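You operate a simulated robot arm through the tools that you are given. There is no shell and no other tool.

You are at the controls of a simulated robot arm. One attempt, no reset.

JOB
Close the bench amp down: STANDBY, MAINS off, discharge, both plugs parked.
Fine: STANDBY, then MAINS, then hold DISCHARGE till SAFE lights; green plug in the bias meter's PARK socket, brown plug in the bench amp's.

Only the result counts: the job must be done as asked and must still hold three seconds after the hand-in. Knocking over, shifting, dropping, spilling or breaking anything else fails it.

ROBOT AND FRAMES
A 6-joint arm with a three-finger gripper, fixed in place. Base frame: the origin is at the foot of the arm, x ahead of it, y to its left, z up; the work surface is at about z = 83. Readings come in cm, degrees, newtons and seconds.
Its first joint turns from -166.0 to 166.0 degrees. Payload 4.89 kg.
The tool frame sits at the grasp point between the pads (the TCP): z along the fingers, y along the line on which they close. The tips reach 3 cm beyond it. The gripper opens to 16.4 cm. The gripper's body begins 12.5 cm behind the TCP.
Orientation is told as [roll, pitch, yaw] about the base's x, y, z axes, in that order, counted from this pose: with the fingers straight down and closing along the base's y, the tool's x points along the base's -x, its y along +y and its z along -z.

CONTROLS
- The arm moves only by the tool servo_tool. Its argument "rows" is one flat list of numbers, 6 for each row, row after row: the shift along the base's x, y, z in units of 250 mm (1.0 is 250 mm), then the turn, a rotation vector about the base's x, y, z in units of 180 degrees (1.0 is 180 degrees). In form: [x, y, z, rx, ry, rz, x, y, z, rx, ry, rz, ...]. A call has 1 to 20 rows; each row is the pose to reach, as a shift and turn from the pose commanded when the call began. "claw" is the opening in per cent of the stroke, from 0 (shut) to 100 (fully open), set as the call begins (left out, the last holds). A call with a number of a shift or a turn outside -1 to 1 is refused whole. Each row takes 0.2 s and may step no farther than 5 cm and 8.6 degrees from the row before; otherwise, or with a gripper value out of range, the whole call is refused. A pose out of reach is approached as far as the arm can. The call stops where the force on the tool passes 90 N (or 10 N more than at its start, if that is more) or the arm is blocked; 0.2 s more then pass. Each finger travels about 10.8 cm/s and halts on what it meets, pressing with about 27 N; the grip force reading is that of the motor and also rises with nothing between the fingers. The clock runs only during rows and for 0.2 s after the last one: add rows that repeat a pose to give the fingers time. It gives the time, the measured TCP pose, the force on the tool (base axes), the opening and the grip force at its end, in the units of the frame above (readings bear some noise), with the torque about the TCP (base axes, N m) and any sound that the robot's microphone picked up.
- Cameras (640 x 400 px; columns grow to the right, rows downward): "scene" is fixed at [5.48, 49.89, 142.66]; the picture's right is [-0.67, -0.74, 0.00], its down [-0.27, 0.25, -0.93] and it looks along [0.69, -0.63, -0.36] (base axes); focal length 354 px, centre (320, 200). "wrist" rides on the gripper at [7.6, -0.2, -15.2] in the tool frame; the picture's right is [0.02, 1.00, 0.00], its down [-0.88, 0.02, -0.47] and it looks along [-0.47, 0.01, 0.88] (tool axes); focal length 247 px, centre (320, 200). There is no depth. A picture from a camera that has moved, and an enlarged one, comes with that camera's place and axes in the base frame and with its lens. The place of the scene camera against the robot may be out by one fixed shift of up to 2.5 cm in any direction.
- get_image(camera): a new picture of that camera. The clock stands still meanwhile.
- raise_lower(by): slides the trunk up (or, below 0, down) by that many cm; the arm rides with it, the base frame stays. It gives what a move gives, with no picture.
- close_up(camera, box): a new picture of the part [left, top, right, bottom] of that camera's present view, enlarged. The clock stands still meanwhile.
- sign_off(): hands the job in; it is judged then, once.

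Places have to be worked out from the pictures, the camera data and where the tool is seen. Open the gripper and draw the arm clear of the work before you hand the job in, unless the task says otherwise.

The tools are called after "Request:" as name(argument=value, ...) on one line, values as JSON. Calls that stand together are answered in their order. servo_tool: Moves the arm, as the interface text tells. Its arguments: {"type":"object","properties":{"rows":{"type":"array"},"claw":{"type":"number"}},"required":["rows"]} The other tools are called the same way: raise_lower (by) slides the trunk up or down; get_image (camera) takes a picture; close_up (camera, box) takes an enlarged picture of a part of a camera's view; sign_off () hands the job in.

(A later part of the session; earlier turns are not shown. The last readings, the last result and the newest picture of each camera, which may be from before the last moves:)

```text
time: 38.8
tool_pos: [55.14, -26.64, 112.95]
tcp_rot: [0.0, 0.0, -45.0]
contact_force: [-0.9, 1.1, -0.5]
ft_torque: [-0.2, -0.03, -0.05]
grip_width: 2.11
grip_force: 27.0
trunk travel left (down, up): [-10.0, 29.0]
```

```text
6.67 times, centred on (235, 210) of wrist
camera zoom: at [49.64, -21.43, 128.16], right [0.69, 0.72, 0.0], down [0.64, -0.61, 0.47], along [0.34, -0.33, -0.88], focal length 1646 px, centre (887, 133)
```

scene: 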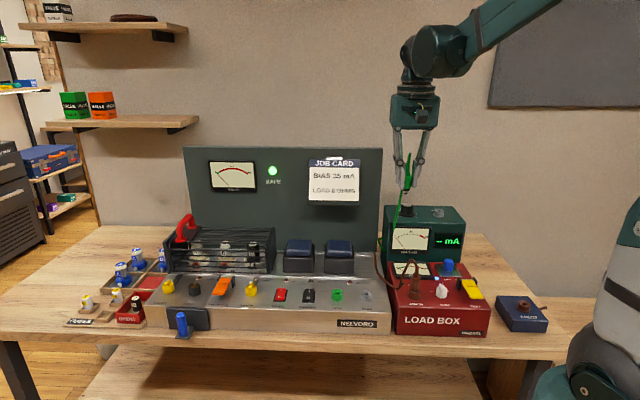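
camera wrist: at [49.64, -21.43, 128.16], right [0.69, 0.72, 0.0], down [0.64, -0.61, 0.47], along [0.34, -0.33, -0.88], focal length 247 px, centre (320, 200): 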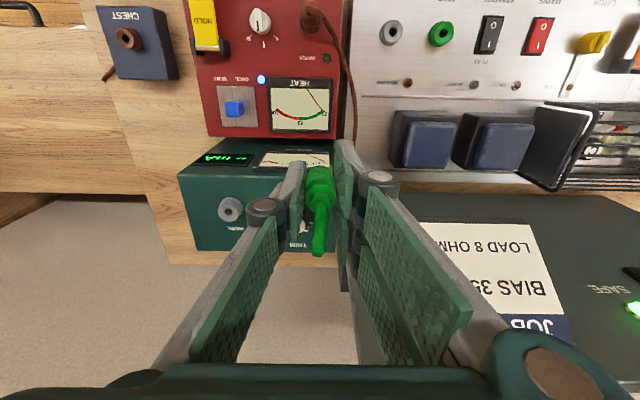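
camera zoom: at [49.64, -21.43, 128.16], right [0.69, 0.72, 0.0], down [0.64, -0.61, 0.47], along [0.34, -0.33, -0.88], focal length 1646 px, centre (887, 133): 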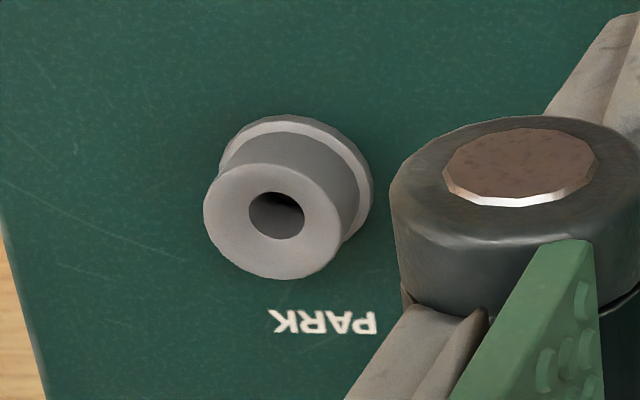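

Triangulated from two wrist views, the bias meter's PARK socket top is at about (53.7, -43.1, 98.4). I carry the plug above it, then lower until the pin is about 3 cm over the socket.

Request:
servo_tool(rows=[-0.0144, -0.165, 0, 0, 0, 0, -0.0288, -0.33, 0, 0, 0, 0, -0.0432, -0.495, 0, 0, 0, 0, -0.0576, -0.6584, 0, 0, 0, 0, -0.0576, -0.6584, -0.08, 0, 0, 0, -0.0576, -0.6584, -0.16, 0, 0, 0, -0.0576, -0.6584, -0.22, 0, 0, 0])

Request:
get_image(camera="wrist")

Request:
close_up(camera="wrist", box=[220, 60, 420, 220])

Request:
close_up(camera="scene", box=[390, 130, 480, 250])

```text
time: 40.4
tool_pos: [53.79, -43.14, 107.35]
tcp_rot: [0.0, -0.2, -45.0]
contact_force: [0.3, 0.9, -1.2]
ft_torque: [-0.02, -0.06, -0.02]
grip_width: 2.11
grip_force: 27.1
trunk travel left (down, up): [-10.0, 29.0]
```

```text
taken
camera wrist: at [48.27, -37.9, 122.62], right [0.69, 0.72, 0.0], down [0.64, -0.61, 0.47], along [0.34, -0.33, -0.88], focal length 247 px, centre (320, 200)
```

wrist: 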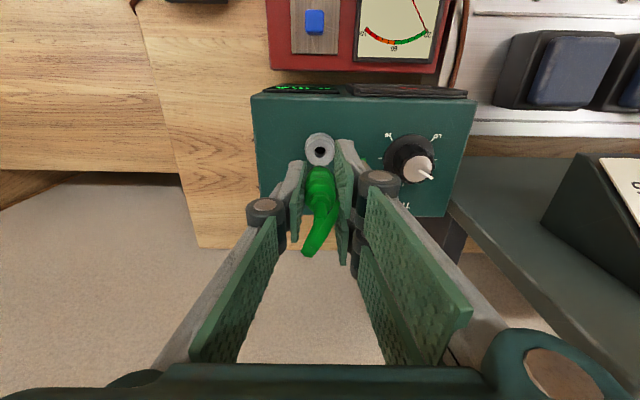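

```text
2.50 times, centred on (320, 140) of wrist
camera zoom: at [48.27, -37.9, 122.62], right [0.69, 0.72, 0.0], down [0.64, -0.61, 0.47], along [0.34, -0.33, -0.88], focal length 617 px, centre (320, 350)
```

zoom: 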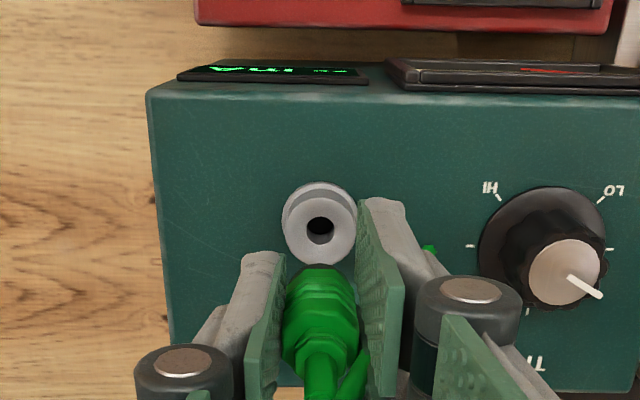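

```text
3.33 times, centred on (435, 190) of scene
camera zoom: at [5.48, 49.89, 142.66], right [-0.67, -0.74, 0.0], down [-0.27, 0.25, -0.93], along [0.69, -0.63, -0.36], focal length 1178 px, centre (-63, 233)
```

zoom: 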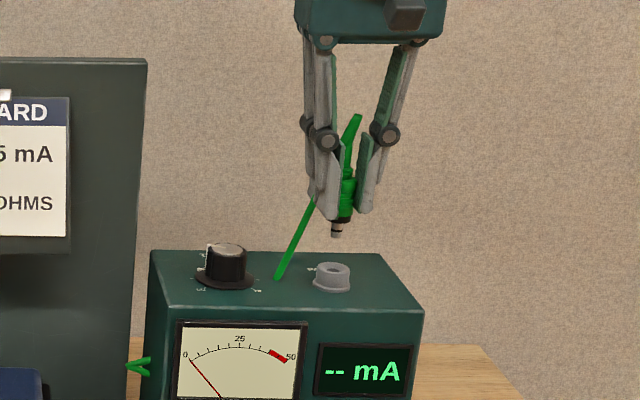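

The hole is within about 0.15 cm of the plug axis in both views. I correct x by -0.1 cm and lower 3 cm to bring the pin close above the hole.

Request:
servo_tool(rows=[-0.0044, 0, -0.04, 0, 0, 0, -0.0044, 0, -0.08, 0, 0, 0, -0.0044, 0, -0.12, 0, 0, 0])

Request:
close_up(camera="wrist", box=[260, 80, 380, 180])

Request:
close_up(camera="scene", box=[405, 170, 455, 230])

```text
time: 41.2
tool_pos: [53.65, -43.16, 104.55]
tcp_rot: [0.2, 0.0, -45.0]
contact_force: [-3.2, 4.3, 15.3]
ft_torque: [0.17, 0.13, 0.02]
grip_width: 2.11
grip_force: 27.0
trunk travel left (down, up): [-10.0, 29.0]
```

```text
4.00 times, centred on (320, 130) of wrist
camera zoom: at [48.14, -37.79, 119.75], right [0.69, 0.72, 0.0], down [0.64, -0.61, 0.47], along [0.34, -0.33, -0.88], focal length 988 px, centre (320, 480)
```

zoom: 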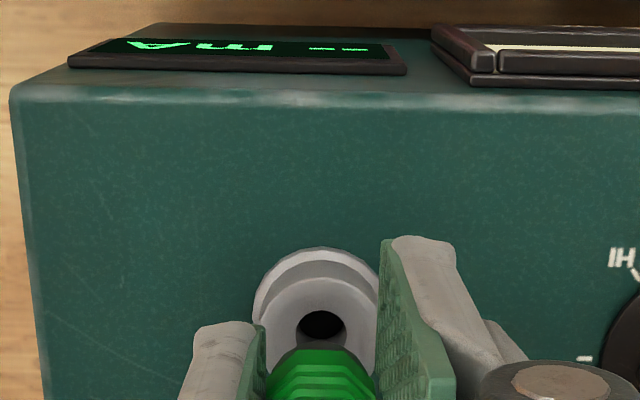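

```text
6.67 times, centred on (430, 200) of scene
camera zoom: at [5.48, 49.89, 142.66], right [-0.67, -0.74, 0.0], down [-0.27, 0.25, -0.93], along [0.69, -0.63, -0.36], focal length 2357 px, centre (-413, 200)
```

zoom: 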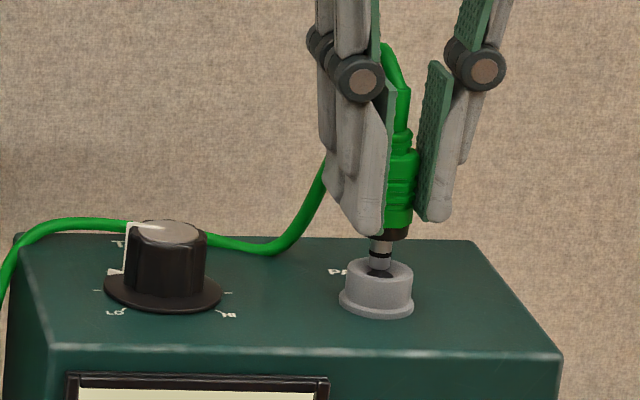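

The pin already touches the socket (15 N up, about 5 N pushing toward the front), and the wrist view shows the hole just in front of the pin. I lift 0.5 cm, move 0.35 cm toward the front, and look.

Request:
servo_tool(rows=[0, 0, 0.02, 0, 0, 0, -0.005, 0.005, 0.02, 0, 0, 0, -0.0099, 0.0099, 0.02, 0, 0, 0])

Request:
close_up(camera="wrist", box=[285, 100, 355, 160])

Request:
close_up(camera="scene", box=[415, 185, 445, 225])

```text
time: 42.0
tool_pos: [53.4, -42.84, 105.0]
tcp_rot: [0.0, 0.0, -45.0]
contact_force: [-0.5, 0.1, -0.9]
ft_torque: [0.01, -0.01, -0.01]
grip_width: 2.11
grip_force: 27.1
trunk travel left (down, up): [-10.0, 29.0]
```

```text
6.67 times, centred on (320, 130) of wrist
camera zoom: at [47.89, -37.59, 120.15], right [0.69, 0.72, 0.0], down [0.64, -0.61, 0.47], along [0.34, -0.33, -0.88], focal length 1646 px, centre (320, 667)
```

zoom: 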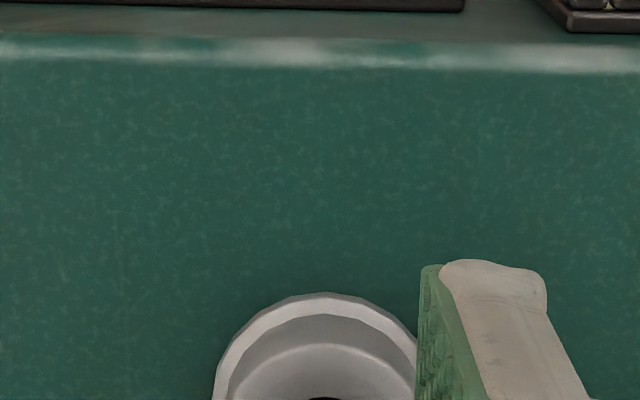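

```text
10.00 times, centred on (430, 205) of scene
camera zoom: at [5.48, 49.89, 142.66], right [-0.67, -0.74, 0.0], down [-0.27, 0.25, -0.93], along [0.69, -0.63, -0.36], focal length 3535 px, centre (-780, 150)
```

zoom: 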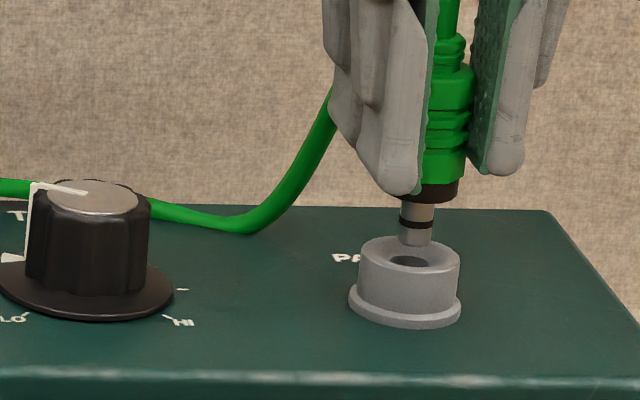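

The pin is now about 0.6 cm above the rim and nearly centred; the socket top is evidently at z ≈ 99.5. I nudge 0.07 cm left along the panel axis and lower 0.5 cm gently.

Request:
servo_tool(rows=[0.002, 0.002, 0, 0, 0, 0, 0.002, 0.002, -0.006, 0, 0, 0, 0.002, 0.002, -0.013, 0, 0, 0, 0.002, 0.002, -0.02, 0, 0, 0])

Request:
close_up(camera="wrist", box=[285, 120, 355, 180])

Request:
close_up(camera="scene", box=[415, 185, 445, 225])

```text
time: 43.0
tool_pos: [53.55, -42.92, 104.49]
tcp_rot: [-0.1, 0.0, -45.0]
contact_force: [-0.5, 0.7, -1.0]
ft_torque: [0.0, -0.01, 0.0]
grip_width: 2.11
grip_force: 26.9
trunk travel left (down, up): [-10.0, 29.0]
```

```text
6.67 times, centred on (320, 150) of wrist
camera zoom: at [47.94, -37.54, 119.67], right [0.69, 0.72, 0.0], down [0.64, -0.61, 0.47], along [0.34, -0.33, -0.88], focal length 1646 px, centre (320, 533)
```

zoom: 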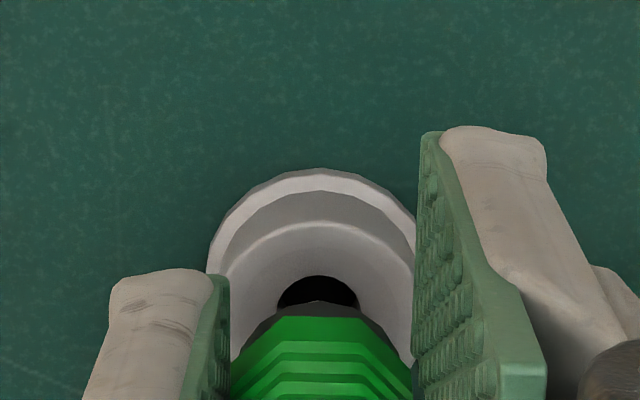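

```text
10.00 times, centred on (430, 205) of scene
camera zoom: at [5.48, 49.89, 142.66], right [-0.67, -0.74, 0.0], down [-0.27, 0.25, -0.93], along [0.69, -0.63, -0.36], focal length 3535 px, centre (-780, 150)
```

zoom: 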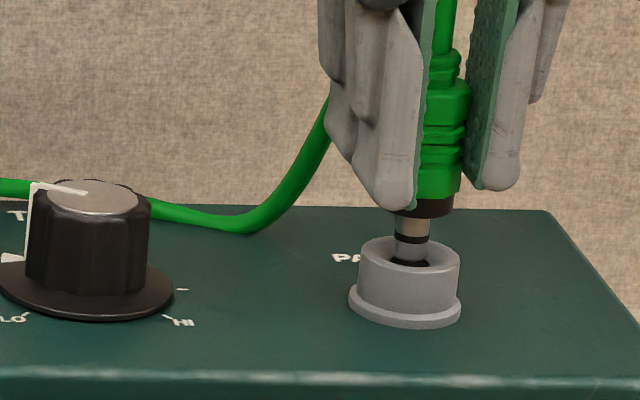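

No contact force, and the pin is centred over the hole in the scene view. I lower in small steps, watching the force.

Request:
servo_tool(rows=[0, 0, -0.006, 0, 0, 0, 0, 0, -0.012, 0, 0, 0])

Request:
close_up(camera="scene", box=[415, 185, 445, 225])

```text
time: 43.6
tool_pos: [53.53, -42.81, 104.18]
tcp_rot: [0.0, 0.0, -45.0]
contact_force: [-4.4, 4.2, 1.0]
ft_torque: [0.16, 0.29, -0.03]
grip_width: 2.12
grip_force: 26.7
trunk travel left (down, up): [-10.0, 29.0]
```

```text
10.00 times, centred on (430, 205) of scene
camera zoom: at [5.48, 49.89, 142.66], right [-0.67, -0.74, 0.0], down [-0.27, 0.25, -0.93], along [0.69, -0.63, -0.36], focal length 3535 px, centre (-780, 150)
```

zoom: 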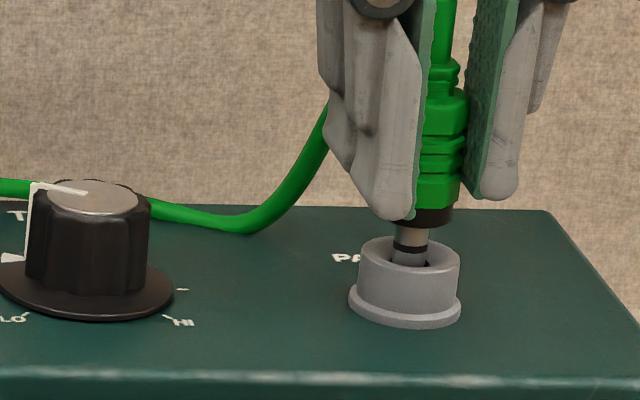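

The pin has entered the hole, with a 6 N side push toward the front. I shift 0.12 cm forward and lower a further 0.3 cm.

Request:
servo_tool(rows=[-0.0034, 0.0034, 0, 0, 0, 0, -0.0034, 0.0034, -0.006, 0, 0, 0, -0.0034, 0.0034, -0.012, 0, 0, 0])

Request:
close_up(camera="scene", box=[415, 185, 445, 225])

```text
time: 44.4
tool_pos: [53.38, -42.87, 103.73]
tcp_rot: [0.0, 0.0, -45.0]
contact_force: [0.7, -0.7, -1.0]
ft_torque: [0.0, 0.02, 0.02]
grip_width: 2.12
grip_force: 27.1
trunk travel left (down, up): [-10.0, 29.0]
```

```text
10.00 times, centred on (430, 205) of scene
camera zoom: at [5.48, 49.89, 142.66], right [-0.67, -0.74, 0.0], down [-0.27, 0.25, -0.93], along [0.69, -0.63, -0.36], focal length 3535 px, centre (-780, 150)
```

zoom: 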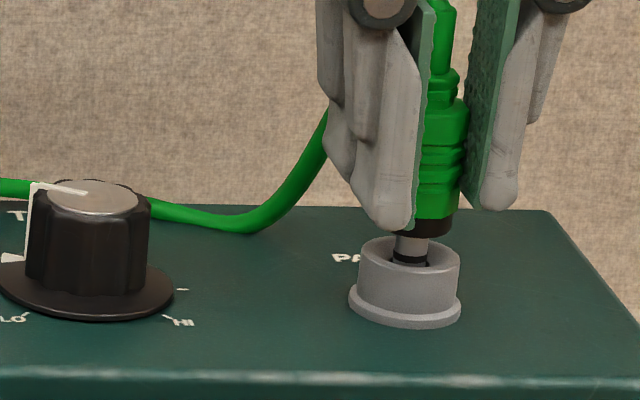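

The force is back to zero and the pin slides in. I keep lowering toward full insertion.

Request:
servo_tool(rows=[0, 0, -0.008, 0, 0, 0, 0, 0, -0.016, 0, 0, 0, 0, 0, -0.024, 0, 0, 0])

Request:
close_up(camera="scene", box=[415, 185, 445, 225])

```text
time: 45.2
tool_pos: [53.57, -42.7, 103.24]
tcp_rot: [0.0, 0.1, -45.0]
contact_force: [0.1, -0.3, -0.2]
ft_torque: [0.01, -0.03, 0.01]
grip_width: 2.11
grip_force: 27.2
trunk travel left (down, up): [-10.0, 29.0]
```

```text
10.00 times, centred on (430, 205) of scene
camera zoom: at [5.48, 49.89, 142.66], right [-0.67, -0.74, 0.0], down [-0.27, 0.25, -0.93], along [0.69, -0.63, -0.36], focal length 3535 px, centre (-780, 150)
```

zoom: 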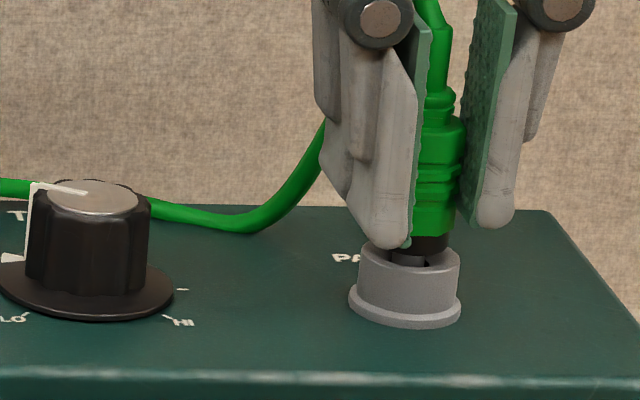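

The body is nearly at the rim. I lower in 0.15 cm steps until it seats.

Request:
servo_tool(rows=[0, 0, -0.006, 0, 0, 0, 0, 0, -0.012, 0, 0, 0])

Request:
close_up(camera="scene", box=[415, 185, 445, 225])

```text
time: 45.8
tool_pos: [53.49, -42.73, 102.94]
tcp_rot: [0.1, 0.0, -45.0]
contact_force: [0.8, -0.3, 2.5]
ft_torque: [0.02, -0.09, 0.01]
grip_width: 2.11
grip_force: 26.9
trunk travel left (down, up): [-10.0, 29.0]
```

```text
10.00 times, centred on (430, 205) of scene
camera zoom: at [5.48, 49.89, 142.66], right [-0.67, -0.74, 0.0], down [-0.27, 0.25, -0.93], along [0.69, -0.63, -0.36], focal length 3535 px, centre (-780, 150)
```

zoom: 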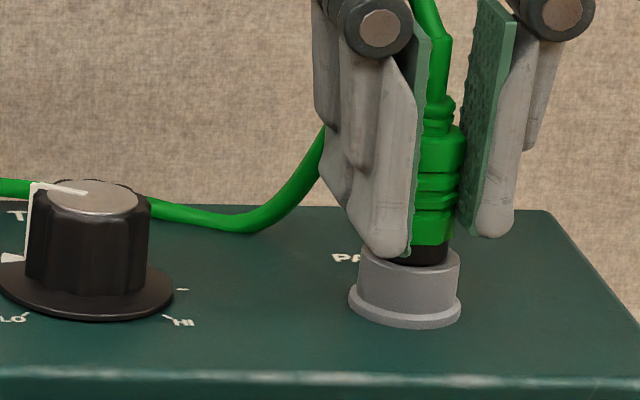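

The plug is reaching the seat (2.5 N). I press 0.12 cm more to seat it.

Request:
servo_tool(rows=[0, 0, -0.003, 0, 0, 0, 0, 0, -0.006, 0, 0, 0])

Request:
close_up(camera="scene", box=[415, 185, 445, 225])

Request:
close_up(camera="wrist", box=[260, 100, 380, 220])

```text
time: 46.4
tool_pos: [53.36, -42.74, 102.91]
tcp_rot: [-0.1, 0.0, -45.1]
contact_force: [4.9, 2.6, 19.7]
ft_torque: [-0.07, -0.22, 0.02]
grip_width: 2.11
grip_force: 26.8
trunk travel left (down, up): [-10.0, 29.0]
```

```text
10.00 times, centred on (430, 205) of scene
camera zoom: at [5.48, 49.89, 142.66], right [-0.67, -0.74, 0.0], down [-0.27, 0.25, -0.93], along [0.69, -0.63, -0.36], focal length 3535 px, centre (-780, 150)
```

zoom: 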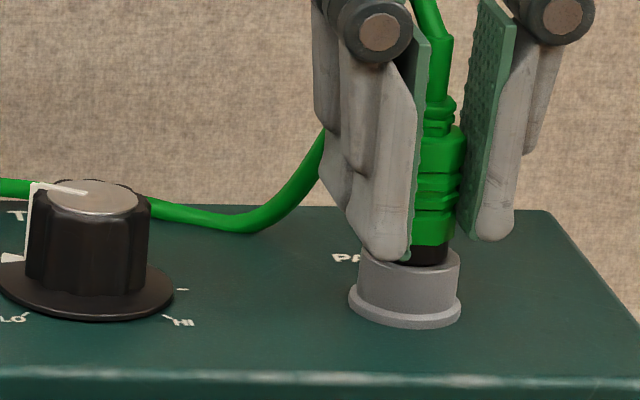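

```text
3.33 times, centred on (320, 160) of wrist
camera zoom: at [47.86, -37.46, 118.1], right [0.69, 0.72, 0.0], down [0.64, -0.61, 0.47], along [0.34, -0.33, -0.88], focal length 823 px, centre (320, 333)
```

zoom: 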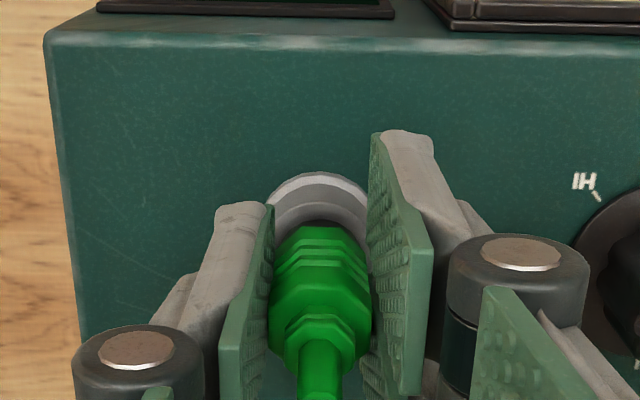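

Seated with about 20 N. I relax the press by 0.1 cm, then open the fingers to about 6 cm.

Request:
servo_tool(rows=[0, 0, 0.004, 0, 0, 0])

Request:
servo_tool(rows=[0, 0, 0, 0, 0, 0, 0, 0, 0, 0, 0, 0, 0, 0, 0, 0, 0, 0], claw=37)

Request:
close_up(camera="scene", box=[400, 165, 460, 235])

Request:
close_up(camera="wrist", box=[240, 90, 400, 220])

```text
time: 46.8
tool_pos: [53.38, -42.72, 102.8]
tcp_rot: [0.0, -0.1, -45.0]
contact_force: [2.7, 0.0, 4.0]
ft_torque: [-0.05, -0.11, 0.01]
grip_width: 2.1
grip_force: 27.0
trunk travel left (down, up): [-10.0, 29.0]
```

```text
time: 47.6
tool_pos: [53.43, -42.82, 102.88]
tcp_rot: [0.0, -0.1, -45.1]
contact_force: [0.5, 0.5, -0.6]
ft_torque: [-0.01, 0.02, 0.0]
grip_width: 6.06
grip_force: 0.0
trunk travel left (down, up): [-10.0, 29.0]
```

```text
5.71 times, centred on (430, 200) of scene
camera zoom: at [5.48, 49.89, 142.66], right [-0.67, -0.74, 0.0], down [-0.27, 0.25, -0.93], along [0.69, -0.63, -0.36], focal length 2020 px, centre (-309, 200)
```

zoom: 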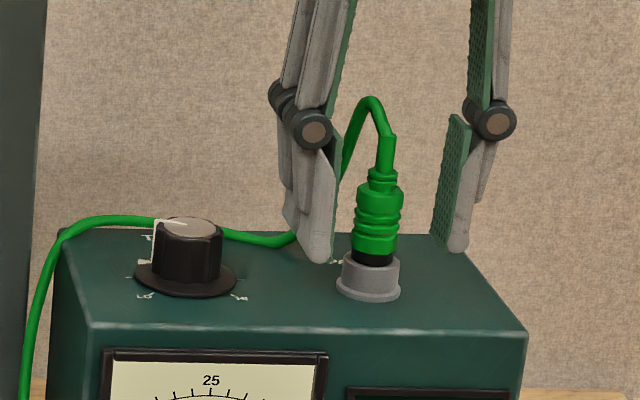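

```text
3.08 times, centred on (320, 155) of wrist
camera zoom: at [47.87, -37.47, 118.13], right [0.69, 0.72, 0.0], down [0.64, -0.61, 0.47], along [0.34, -0.33, -0.88], focal length 760 px, centre (320, 338)
```

zoom: 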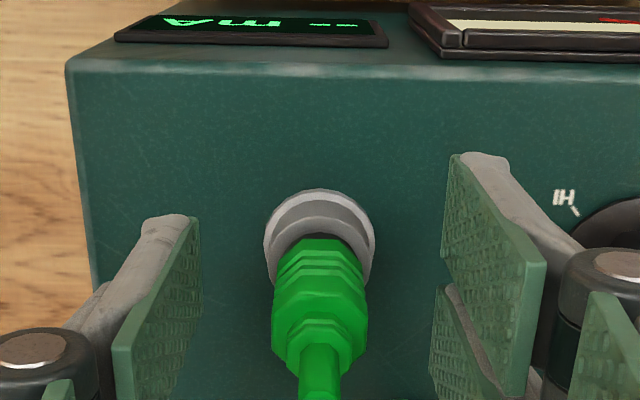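

The green plug stands in the bias meter's PARK socket with the same seat depth as it had in TEST. I raise the open gripper straight up 12 cm, checking that the plug stays.

Request:
servo_tool(rows=[0, 0, 0.04, 0, 0, 0, 0, 0, 0.12, 0, 0, 0, 0, 0, 0.24, 0, 0, 0, 0, 0, 0.36, 0, 0, 0, 0, 0, 0.48, 0, 0, 0])

Request:
close_up(camera="scene", box=[390, 130, 480, 250])

Request:
get_image(camera="wrist")

```text
time: 48.8
tool_pos: [53.49, -42.83, 114.86]
tcp_rot: [0.0, 0.0, -45.0]
contact_force: [1.9, -0.3, -0.9]
ft_torque: [0.03, 0.05, -0.05]
grip_width: 6.06
grip_force: 0.1
trunk travel left (down, up): [-10.0, 29.0]
```

```text
3.33 times, centred on (435, 190) of scene
camera zoom: at [5.48, 49.89, 142.66], right [-0.67, -0.74, 0.0], down [-0.27, 0.25, -0.93], along [0.69, -0.63, -0.36], focal length 1178 px, centre (-63, 233)
```

zoom: 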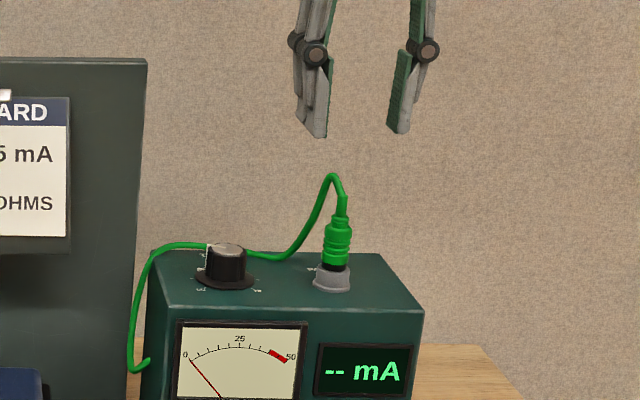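

```text
taken
camera wrist: at [47.92, -37.54, 130.17], right [0.69, 0.72, 0.0], down [0.64, -0.61, 0.47], along [0.34, -0.33, -0.88], focal length 247 px, centre (320, 200)
```

wrist: 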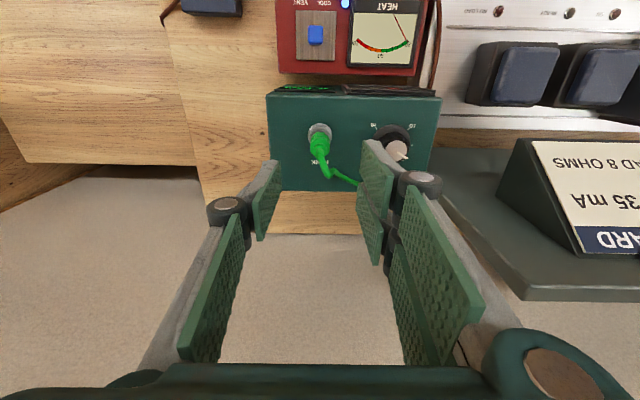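

The green plug is parked upright. Next is the brown plug in AMP IN, roughly at (s ≈ 21, d ≈ -43); I move at this height above it, then lower to z ≈ 108 for a look.

Request:
servo_tool(rows=[-0.0519, 0.181, 0, 0, 0, 0, -0.1037, 0.362, 0, 0, 0, 0, -0.1556, 0.543, 0, 0, 0, 0, -0.2075, 0.724, 0, 0, 0, 0, -0.2593, 0.905, 0, 0, 0, 0, -0.3112, 1.0, 0, 0, 0, 0, -0.3112, 1.0, -0.14, 0, 0, 0, -0.3112, 1.0, -0.28, 0, 0, 0])

Request:
get_image(camera="wrist")

Request:
close_up(camera="wrist", box=[220, 60, 420, 220])

Request:
close_up(camera="scene", box=[350, 200, 500, 340])

```text
time: 50.6
tool_pos: [45.49, -17.74, 107.77]
tcp_rot: [0.0, 0.0, -45.0]
contact_force: [-1.3, 1.0, 0.2]
ft_torque: [-0.11, -0.2, 0.0]
grip_width: 6.06
grip_force: 0.0
trunk travel left (down, up): [-10.0, 29.0]
```

```text
taken
camera wrist: at [39.91, -12.39, 123.06], right [0.69, 0.72, 0.0], down [0.64, -0.61, 0.47], along [0.34, -0.33, -0.88], focal length 247 px, centre (320, 200)
```

wrist: 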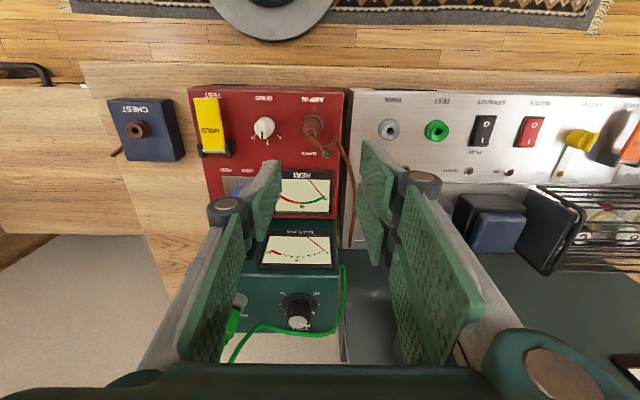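

```text
2.50 times, centred on (320, 140) of wrist
camera zoom: at [39.91, -12.39, 123.06], right [0.69, 0.72, 0.0], down [0.64, -0.61, 0.47], along [0.34, -0.33, -0.88], focal length 617 px, centre (320, 350)
```

zoom: 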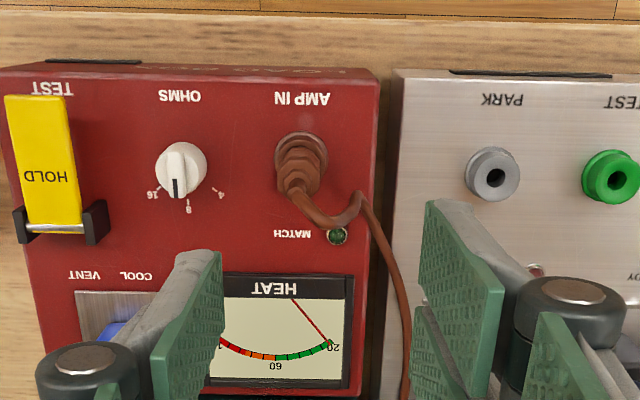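

```text
2.86 times, centred on (425, 270) of scene
camera zoom: at [5.48, 49.89, 142.66], right [-0.67, -0.74, 0.0], down [-0.27, 0.25, -0.93], along [0.69, -0.63, -0.36], focal length 1010 px, centre (20, 0)
```

zoom: 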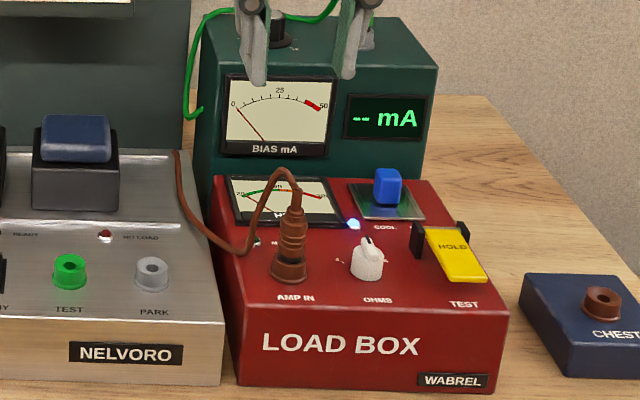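

The brown plug stands at about (44.5, -18.4), with its cord leaving to the rear-left. To keep the fingers off the cord I turn the tool by +45° (to yaw 0), so the double blade comes in from the front-left and the single blade from the rear-right.

Request:
servo_tool(rows=[-0.0067, -0.0047, 0, 0, 0, 0.0417, -0.0133, -0.0093, 0, 0, 0, 0.0833, -0.02, -0.014, 0, 0, 0, 0.125, -0.0267, -0.0187, 0, 0, 0, 0.1667, -0.0333, -0.0233, 0, 0, 0, 0.2083, -0.04, -0.028, 0, 0, 0, 0.25], claw=33)

Request:
get_image(camera="wrist")

Request:
close_up(camera="wrist", box=[220, 60, 420, 220])

Request:
close_up(camera="scene", box=[350, 180, 450, 310])

```text
time: 52.0
tool_pos: [44.66, -18.46, 107.89]
tcp_rot: [0.0, 0.0, 0.1]
contact_force: [0.2, -0.6, -0.2]
ft_torque: [0.03, -0.02, 0.03]
grip_width: 5.43
grip_force: 0.1
trunk travel left (down, up): [-10.0, 29.0]
```

```text
taken
camera wrist: at [36.95, -18.69, 123.11], right [-0.02, 1.0, 0.0], down [0.88, 0.02, 0.47], along [0.47, 0.01, -0.88], focal length 247 px, centre (320, 200)
```

wrist: 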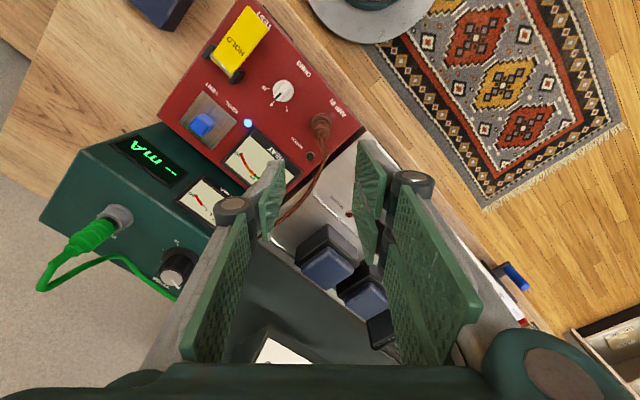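

```text
2.50 times, centred on (320, 140) of wrist
camera zoom: at [36.95, -18.69, 123.11], right [-0.02, 1.0, 0.0], down [0.88, 0.02, 0.47], along [0.47, 0.01, -0.88], focal length 617 px, centre (320, 350)
```

zoom: 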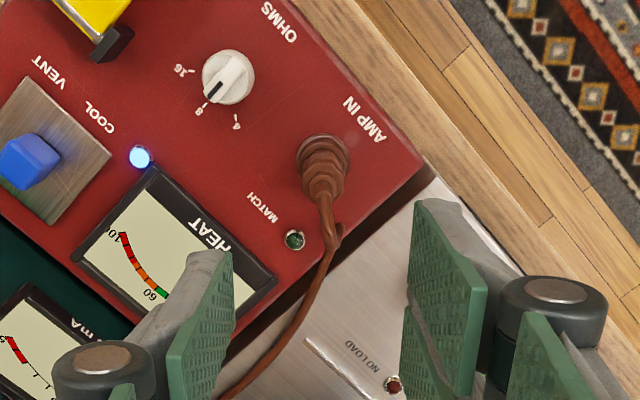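

```text
3.08 times, centred on (400, 245) of scene
camera zoom: at [5.48, 49.89, 142.66], right [-0.67, -0.74, 0.0], down [-0.27, 0.25, -0.93], along [0.69, -0.63, -0.36], focal length 1088 px, centre (74, 62)
```

zoom: 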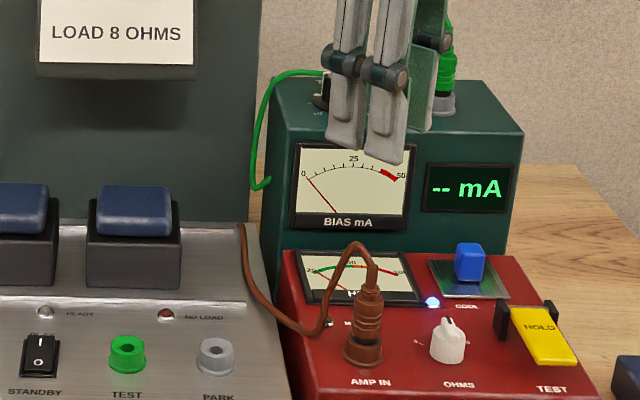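

At yaw 0 the cord runs straight away between the fingers, clear of both. The plug axis is about 0.2 cm off; I correct by (-0.2, +0.18) and lower to z ≈ 94 for a closer check.

Request:
servo_tool(rows=[-0.008, 0.0072, -0.16, 0, 0, 0, -0.008, 0.0072, -0.32, 0, 0, 0, -0.008, 0.0072, -0.46, 0, 0, 0, -0.008, 0.0072, -0.552, 0, 0, 0])

Request:
close_up(camera="wrist", box=[220, 60, 420, 220])

Request:
close_up(camera="scene", box=[370, 215, 450, 310])

```text
time: 53.0
tool_pos: [44.33, -18.08, 93.95]
tcp_rot: [0.1, 0.0, 0.0]
contact_force: [-0.4, 0.4, 0.8]
ft_torque: [-0.09, -0.16, 0.03]
grip_width: 5.42
grip_force: 0.1
trunk travel left (down, up): [-10.0, 29.0]
```

```text
2.50 times, centred on (320, 140) of wrist
camera zoom: at [36.71, -18.36, 109.27], right [-0.02, 1.0, 0.0], down [0.88, 0.02, 0.47], along [0.47, 0.01, -0.88], focal length 617 px, centre (320, 350)
```

zoom: 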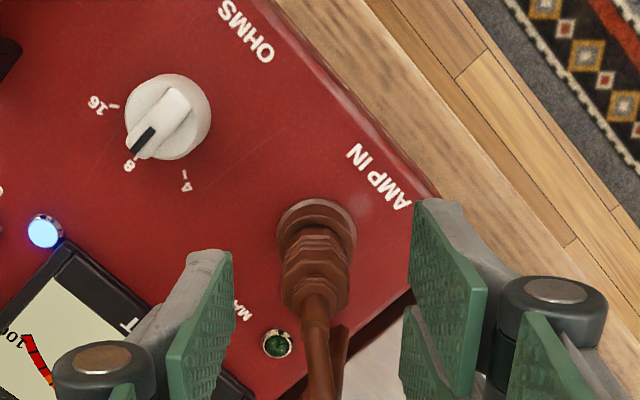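

```text
4.21 times, centred on (410, 262) of scene
camera zoom: at [5.48, 49.89, 142.66], right [-0.67, -0.74, 0.0], down [-0.27, 0.25, -0.93], along [0.69, -0.63, -0.36], focal length 1488 px, centre (-59, -63)
```

zoom: 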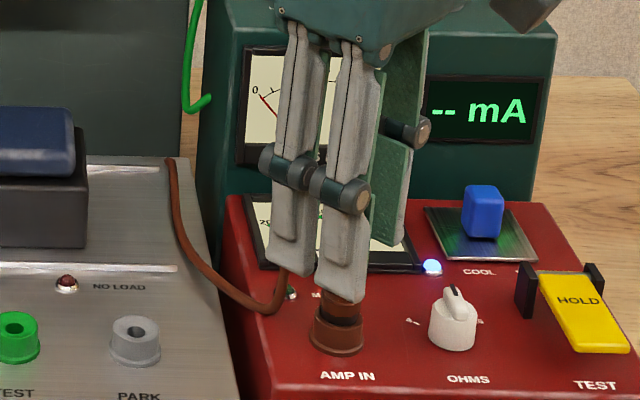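

Centering is close: I shift (-0.1, -0.15) and lower 3.2 cm to z ≈ 90.7, then compare the view with the one at the green plug's grasp.

Request:
servo_tool(rows=[-0.004, -0.006, -0.05, 0, 0, 0, -0.004, -0.006, -0.1, 0, 0, 0, -0.004, -0.006, -0.128, 0, 0, 0])

Request:
close_up(camera="wrist", box=[220, 60, 420, 220])

Request:
close_up(camera="scene", box=[385, 235, 445, 305])

```text
time: 53.8
tool_pos: [44.36, -18.42, 90.82]
tcp_rot: [0.1, 0.0, 0.0]
contact_force: [-0.8, -0.1, -0.6]
ft_torque: [0.01, 0.01, 0.03]
grip_width: 5.41
grip_force: 0.1
trunk travel left (down, up): [-10.0, 29.0]
```

```text
2.50 times, centred on (320, 140) of wrist
camera zoom: at [36.61, -18.57, 106.07], right [-0.02, 1.0, 0.0], down [0.88, 0.02, 0.47], along [0.47, 0.01, -0.88], focal length 617 px, centre (320, 350)
```

zoom: 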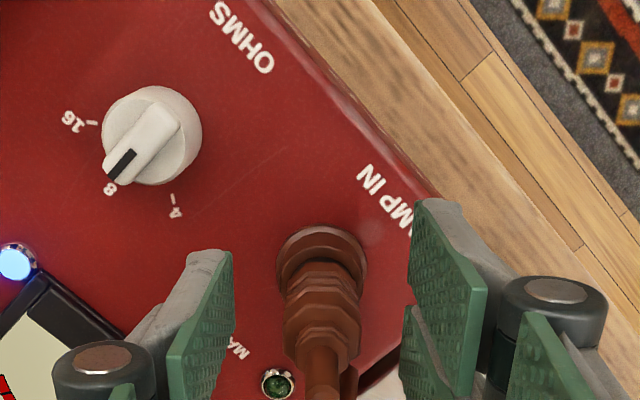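

```text
5.71 times, centred on (415, 270) of scene
camera zoom: at [5.48, 49.89, 142.66], right [-0.67, -0.74, 0.0], down [-0.27, 0.25, -0.93], along [0.69, -0.63, -0.36], focal length 2020 px, centre (-223, -200)
```

zoom: 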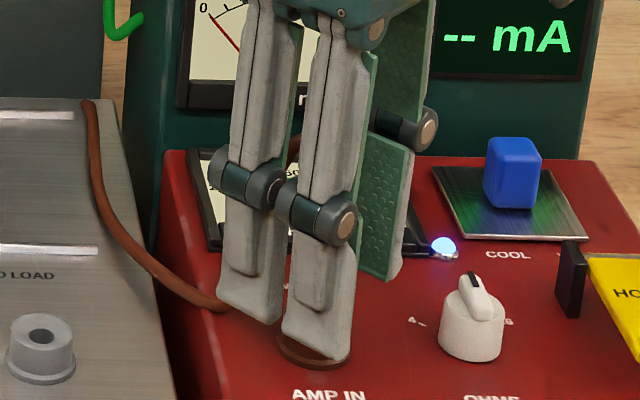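

The view now matches the green plug's grasp height and the plug is centred. I raise 0.3 cm for rim clearance and close the fingers.

Request:
servo_tool(rows=[0, 0, 0.012, 0, 0, 0])

Request:
servo_tool(rows=[0, 0, 0, 0, 0, 0, 0, 0, 0, 0, 0, 0, 0, 0, 0, 0, 0, 0, 0, 0, 0, 0, 0, 0], claw=0)

Request:
close_up(camera="wrist", box=[220, 60, 420, 220])

Request:
close_up(camera="scene", box=[385, 235, 445, 305])

```text
time: 54.2
tool_pos: [44.35, -18.45, 91.21]
tcp_rot: [0.0, -0.1, 0.0]
contact_force: [0.3, -1.6, -0.4]
ft_torque: [0.04, 0.01, 0.02]
grip_width: 5.4
grip_force: 0.1
trunk travel left (down, up): [-10.0, 29.0]
```

```text
time: 55.2
tool_pos: [44.35, -18.41, 91.1]
tcp_rot: [-0.1, -0.1, -0.1]
contact_force: [0.3, 0.4, -0.4]
ft_torque: [0.01, -0.02, 0.02]
grip_width: 2.1
grip_force: 27.3
trunk travel left (down, up): [-10.0, 29.0]
```

```text
2.50 times, centred on (320, 140) of wrist
camera zoom: at [36.64, -18.55, 106.42], right [-0.02, 1.0, 0.0], down [0.88, 0.02, 0.47], along [0.47, 0.01, -0.88], focal length 617 px, centre (320, 350)
```

zoom: 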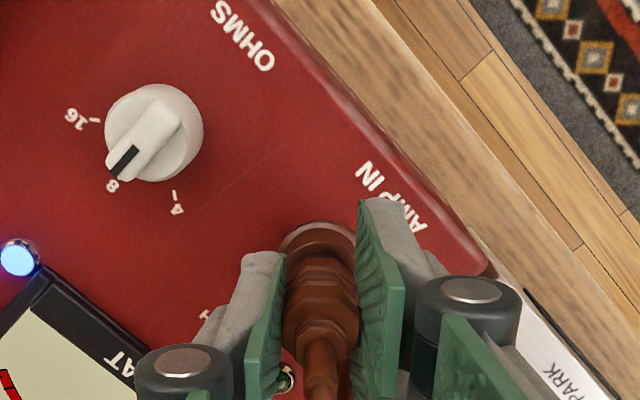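

```text
5.71 times, centred on (415, 270) of scene
camera zoom: at [5.48, 49.89, 142.66], right [-0.67, -0.74, 0.0], down [-0.27, 0.25, -0.93], along [0.69, -0.63, -0.36], focal length 2020 px, centre (-223, -200)
```

zoom: 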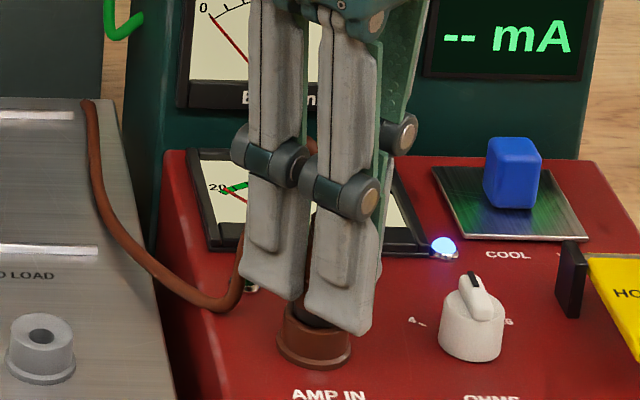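

Gripped at 2.1 cm with no side load. I pull straight up slowly.

Request:
servo_tool(rows=[0, 0, 0.01, 0, 0, 0, 0, 0, 0.025, 0, 0, 0, 0, 0, 0.04, 0, 0, 0, 0, 0, 0.06, 0, 0, 0, 0, 0, 0.09, 0, 0, 0])

Request:
close_up(camera="wrist", box=[220, 60, 420, 220])

Request:
close_up(camera="scene", box=[385, 235, 445, 305])

```text
time: 56.4
tool_pos: [44.32, -18.42, 93.49]
tcp_rot: [0.0, 0.1, 0.0]
contact_force: [0.4, -0.1, -0.8]
ft_torque: [0.02, 0.06, 0.02]
grip_width: 2.11
grip_force: 27.3
trunk travel left (down, up): [-10.0, 29.0]
```

```text
2.50 times, centred on (320, 140) of wrist
camera zoom: at [36.69, -18.6, 108.69], right [-0.02, 1.0, 0.0], down [0.88, 0.02, 0.47], along [0.47, 0.01, -0.88], focal length 617 px, centre (320, 350)
```

zoom: 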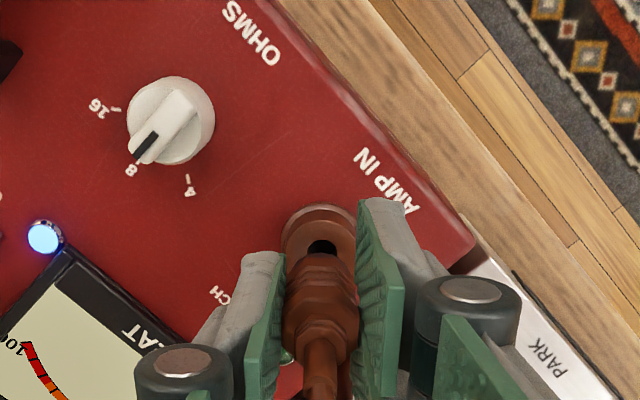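

```text
5.71 times, centred on (415, 270) of scene
camera zoom: at [5.48, 49.89, 142.66], right [-0.67, -0.74, 0.0], down [-0.27, 0.25, -0.93], along [0.69, -0.63, -0.36], focal length 2020 px, centre (-223, -200)
```

zoom: 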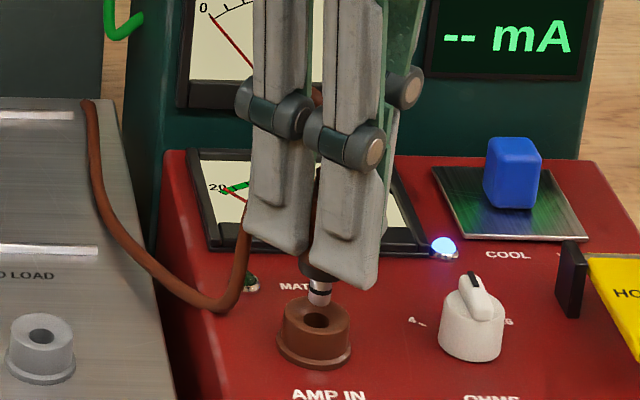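

The brown plug is out with its pin visible. I lift to z ≈ 98 and carry it to the amp's PARK socket, estimated at (53.7, -10.0).

Request:
servo_tool(rows=[0, 0, 0.09, 0, 0, 0, 0, 0, 0.18, 0, 0, 0, 0.0935, 0.0845, 0.18, 0, 0, 0, 0.187, 0.169, 0.18, 0, 0, 0, 0.2805, 0.2535, 0.18, 0, 0, 0, 0.374, 0.338, 0.18, 0, 0, 0])

Request:
get_image(camera="wrist")

Request:
close_up(camera="wrist", box=[220, 60, 420, 220])

Request:
close_up(camera="scene", box=[320, 210, 420, 310])

```text
time: 57.8
tool_pos: [53.59, -9.97, 98.11]
tcp_rot: [0.0, 0.0, 0.0]
contact_force: [0.3, -0.7, -0.5]
ft_torque: [0.1, -0.13, 0.04]
grip_width: 2.12
grip_force: 27.0
trunk travel left (down, up): [-10.0, 29.0]
```

```text
taken
camera wrist: at [45.94, -10.16, 113.23], right [-0.02, 1.0, 0.0], down [0.88, 0.02, 0.47], along [0.47, 0.01, -0.88], focal length 247 px, centre (320, 200)
```

wrist: 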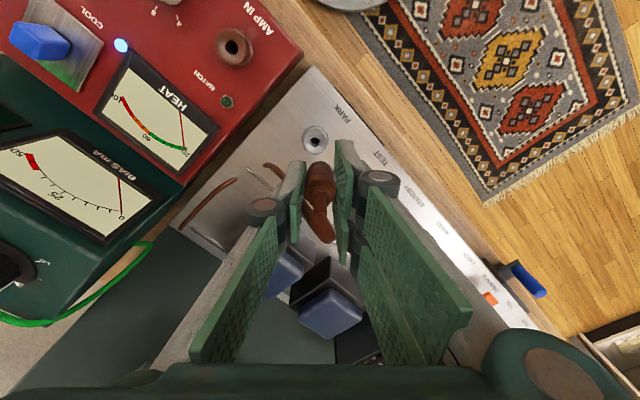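

```text
2.50 times, centred on (320, 140) of wrist
camera zoom: at [45.94, -10.16, 113.23], right [-0.02, 1.0, 0.0], down [0.88, 0.02, 0.47], along [0.47, 0.01, -0.88], focal length 617 px, centre (320, 350)
```

zoom: 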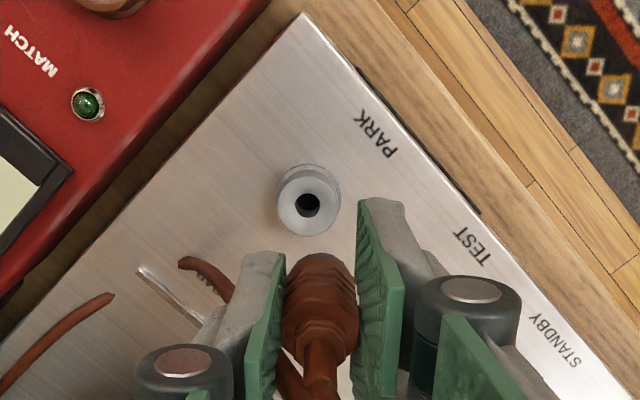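

```text
4.00 times, centred on (370, 260) of scene
camera zoom: at [5.48, 49.89, 142.66], right [-0.67, -0.74, 0.0], down [-0.27, 0.25, -0.93], along [0.69, -0.63, -0.36], focal length 1414 px, centre (120, -40)
```

zoom: 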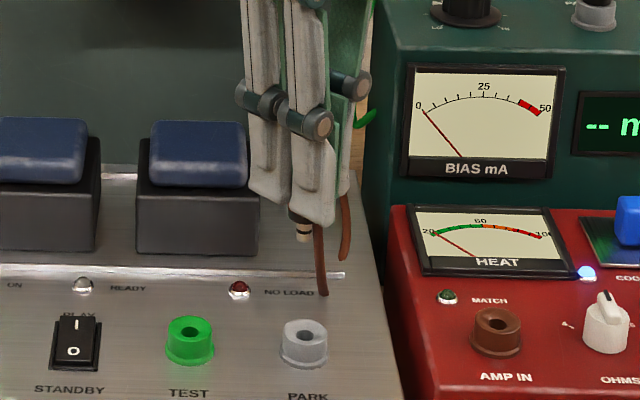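

The amp's PARK hole lies about 0.6 cm off in -y from the plug axis. I shift (-0.1, -0.6) and lower 4.5 cm, keeping the pin about 2.5 cm above the rim.

Request:
servo_tool(rows=[-0.004, -0.024, 0, 0, 0, 0, -0.004, -0.024, -0.06, 0, 0, 0, -0.004, -0.024, -0.12, 0, 0, 0, -0.004, -0.024, -0.18, 0, 0, 0])

Request:
close_up(camera="wrist", box=[220, 60, 420, 220])

Request:
close_up(camera="scene", box=[335, 245, 395, 305])

```text
time: 58.8
tool_pos: [53.64, -10.61, 93.4]
tcp_rot: [0.0, 0.1, 0.0]
contact_force: [-1.2, 0.5, -0.2]
ft_torque: [-0.03, -0.11, 0.01]
grip_width: 2.1
grip_force: 27.4
trunk travel left (down, up): [-10.0, 29.0]
```

```text
2.50 times, centred on (320, 140) of wrist
camera zoom: at [45.9, -10.72, 108.69], right [-0.02, 1.0, 0.0], down [0.88, 0.02, 0.47], along [0.47, 0.01, -0.88], focal length 617 px, centre (320, 350)
```

zoom: 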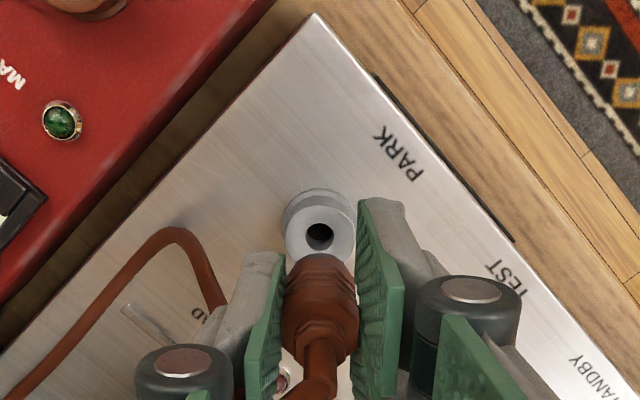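

```text
6.67 times, centred on (365, 275) of scene
camera zoom: at [5.48, 49.89, 142.66], right [-0.67, -0.74, 0.0], down [-0.27, 0.25, -0.93], along [0.69, -0.63, -0.36], focal length 2357 px, centre (20, -300)
```

zoom: 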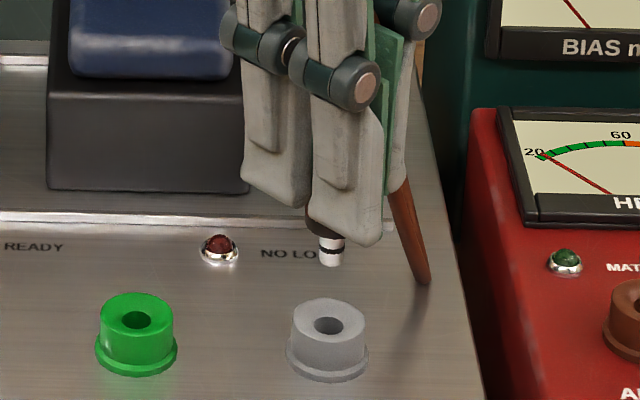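

Hole and plug axis now agree within about 0.1 cm in both views. I nudge (-0.05, -0.06) and lower 2.2 cm to bring the pin just above the rim.

Request:
servo_tool(rows=[-0.002, -0.0024, -0.04, 0, 0, 0, -0.002, -0.0024, -0.07, 0, 0, 0, -0.002, -0.0024, -0.088, 0, 0, 0])

Request:
close_up(camera="wrist", box=[280, 110, 360, 180])

Request:
close_up(camera="scene", box=[345, 260, 385, 300])

```text
time: 59.6
tool_pos: [53.56, -10.68, 91.19]
tcp_rot: [0.0, 0.0, 0.0]
contact_force: [-0.5, -0.5, -1.1]
ft_torque: [-0.02, -0.02, -0.02]
grip_width: 2.1
grip_force: 27.2
trunk travel left (down, up): [-10.0, 29.0]
```

```text
5.71 times, centred on (320, 145) of wrist
camera zoom: at [45.81, -10.81, 106.48], right [-0.02, 1.0, 0.0], down [0.88, 0.02, 0.47], along [0.47, 0.01, -0.88], focal length 1411 px, centre (320, 514)
```

zoom: 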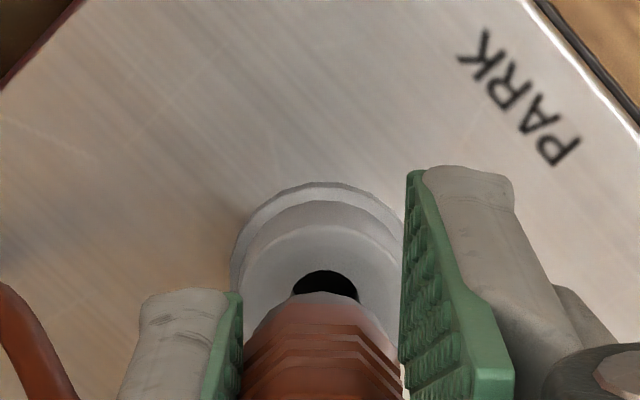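

```text
10.00 times, centred on (365, 280) of scene
camera zoom: at [5.48, 49.89, 142.66], right [-0.67, -0.74, 0.0], down [-0.27, 0.25, -0.93], along [0.69, -0.63, -0.36], focal length 3535 px, centre (-130, -600)
```

zoom: 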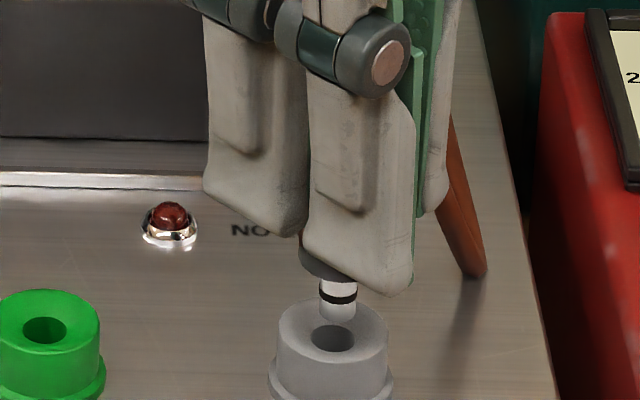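

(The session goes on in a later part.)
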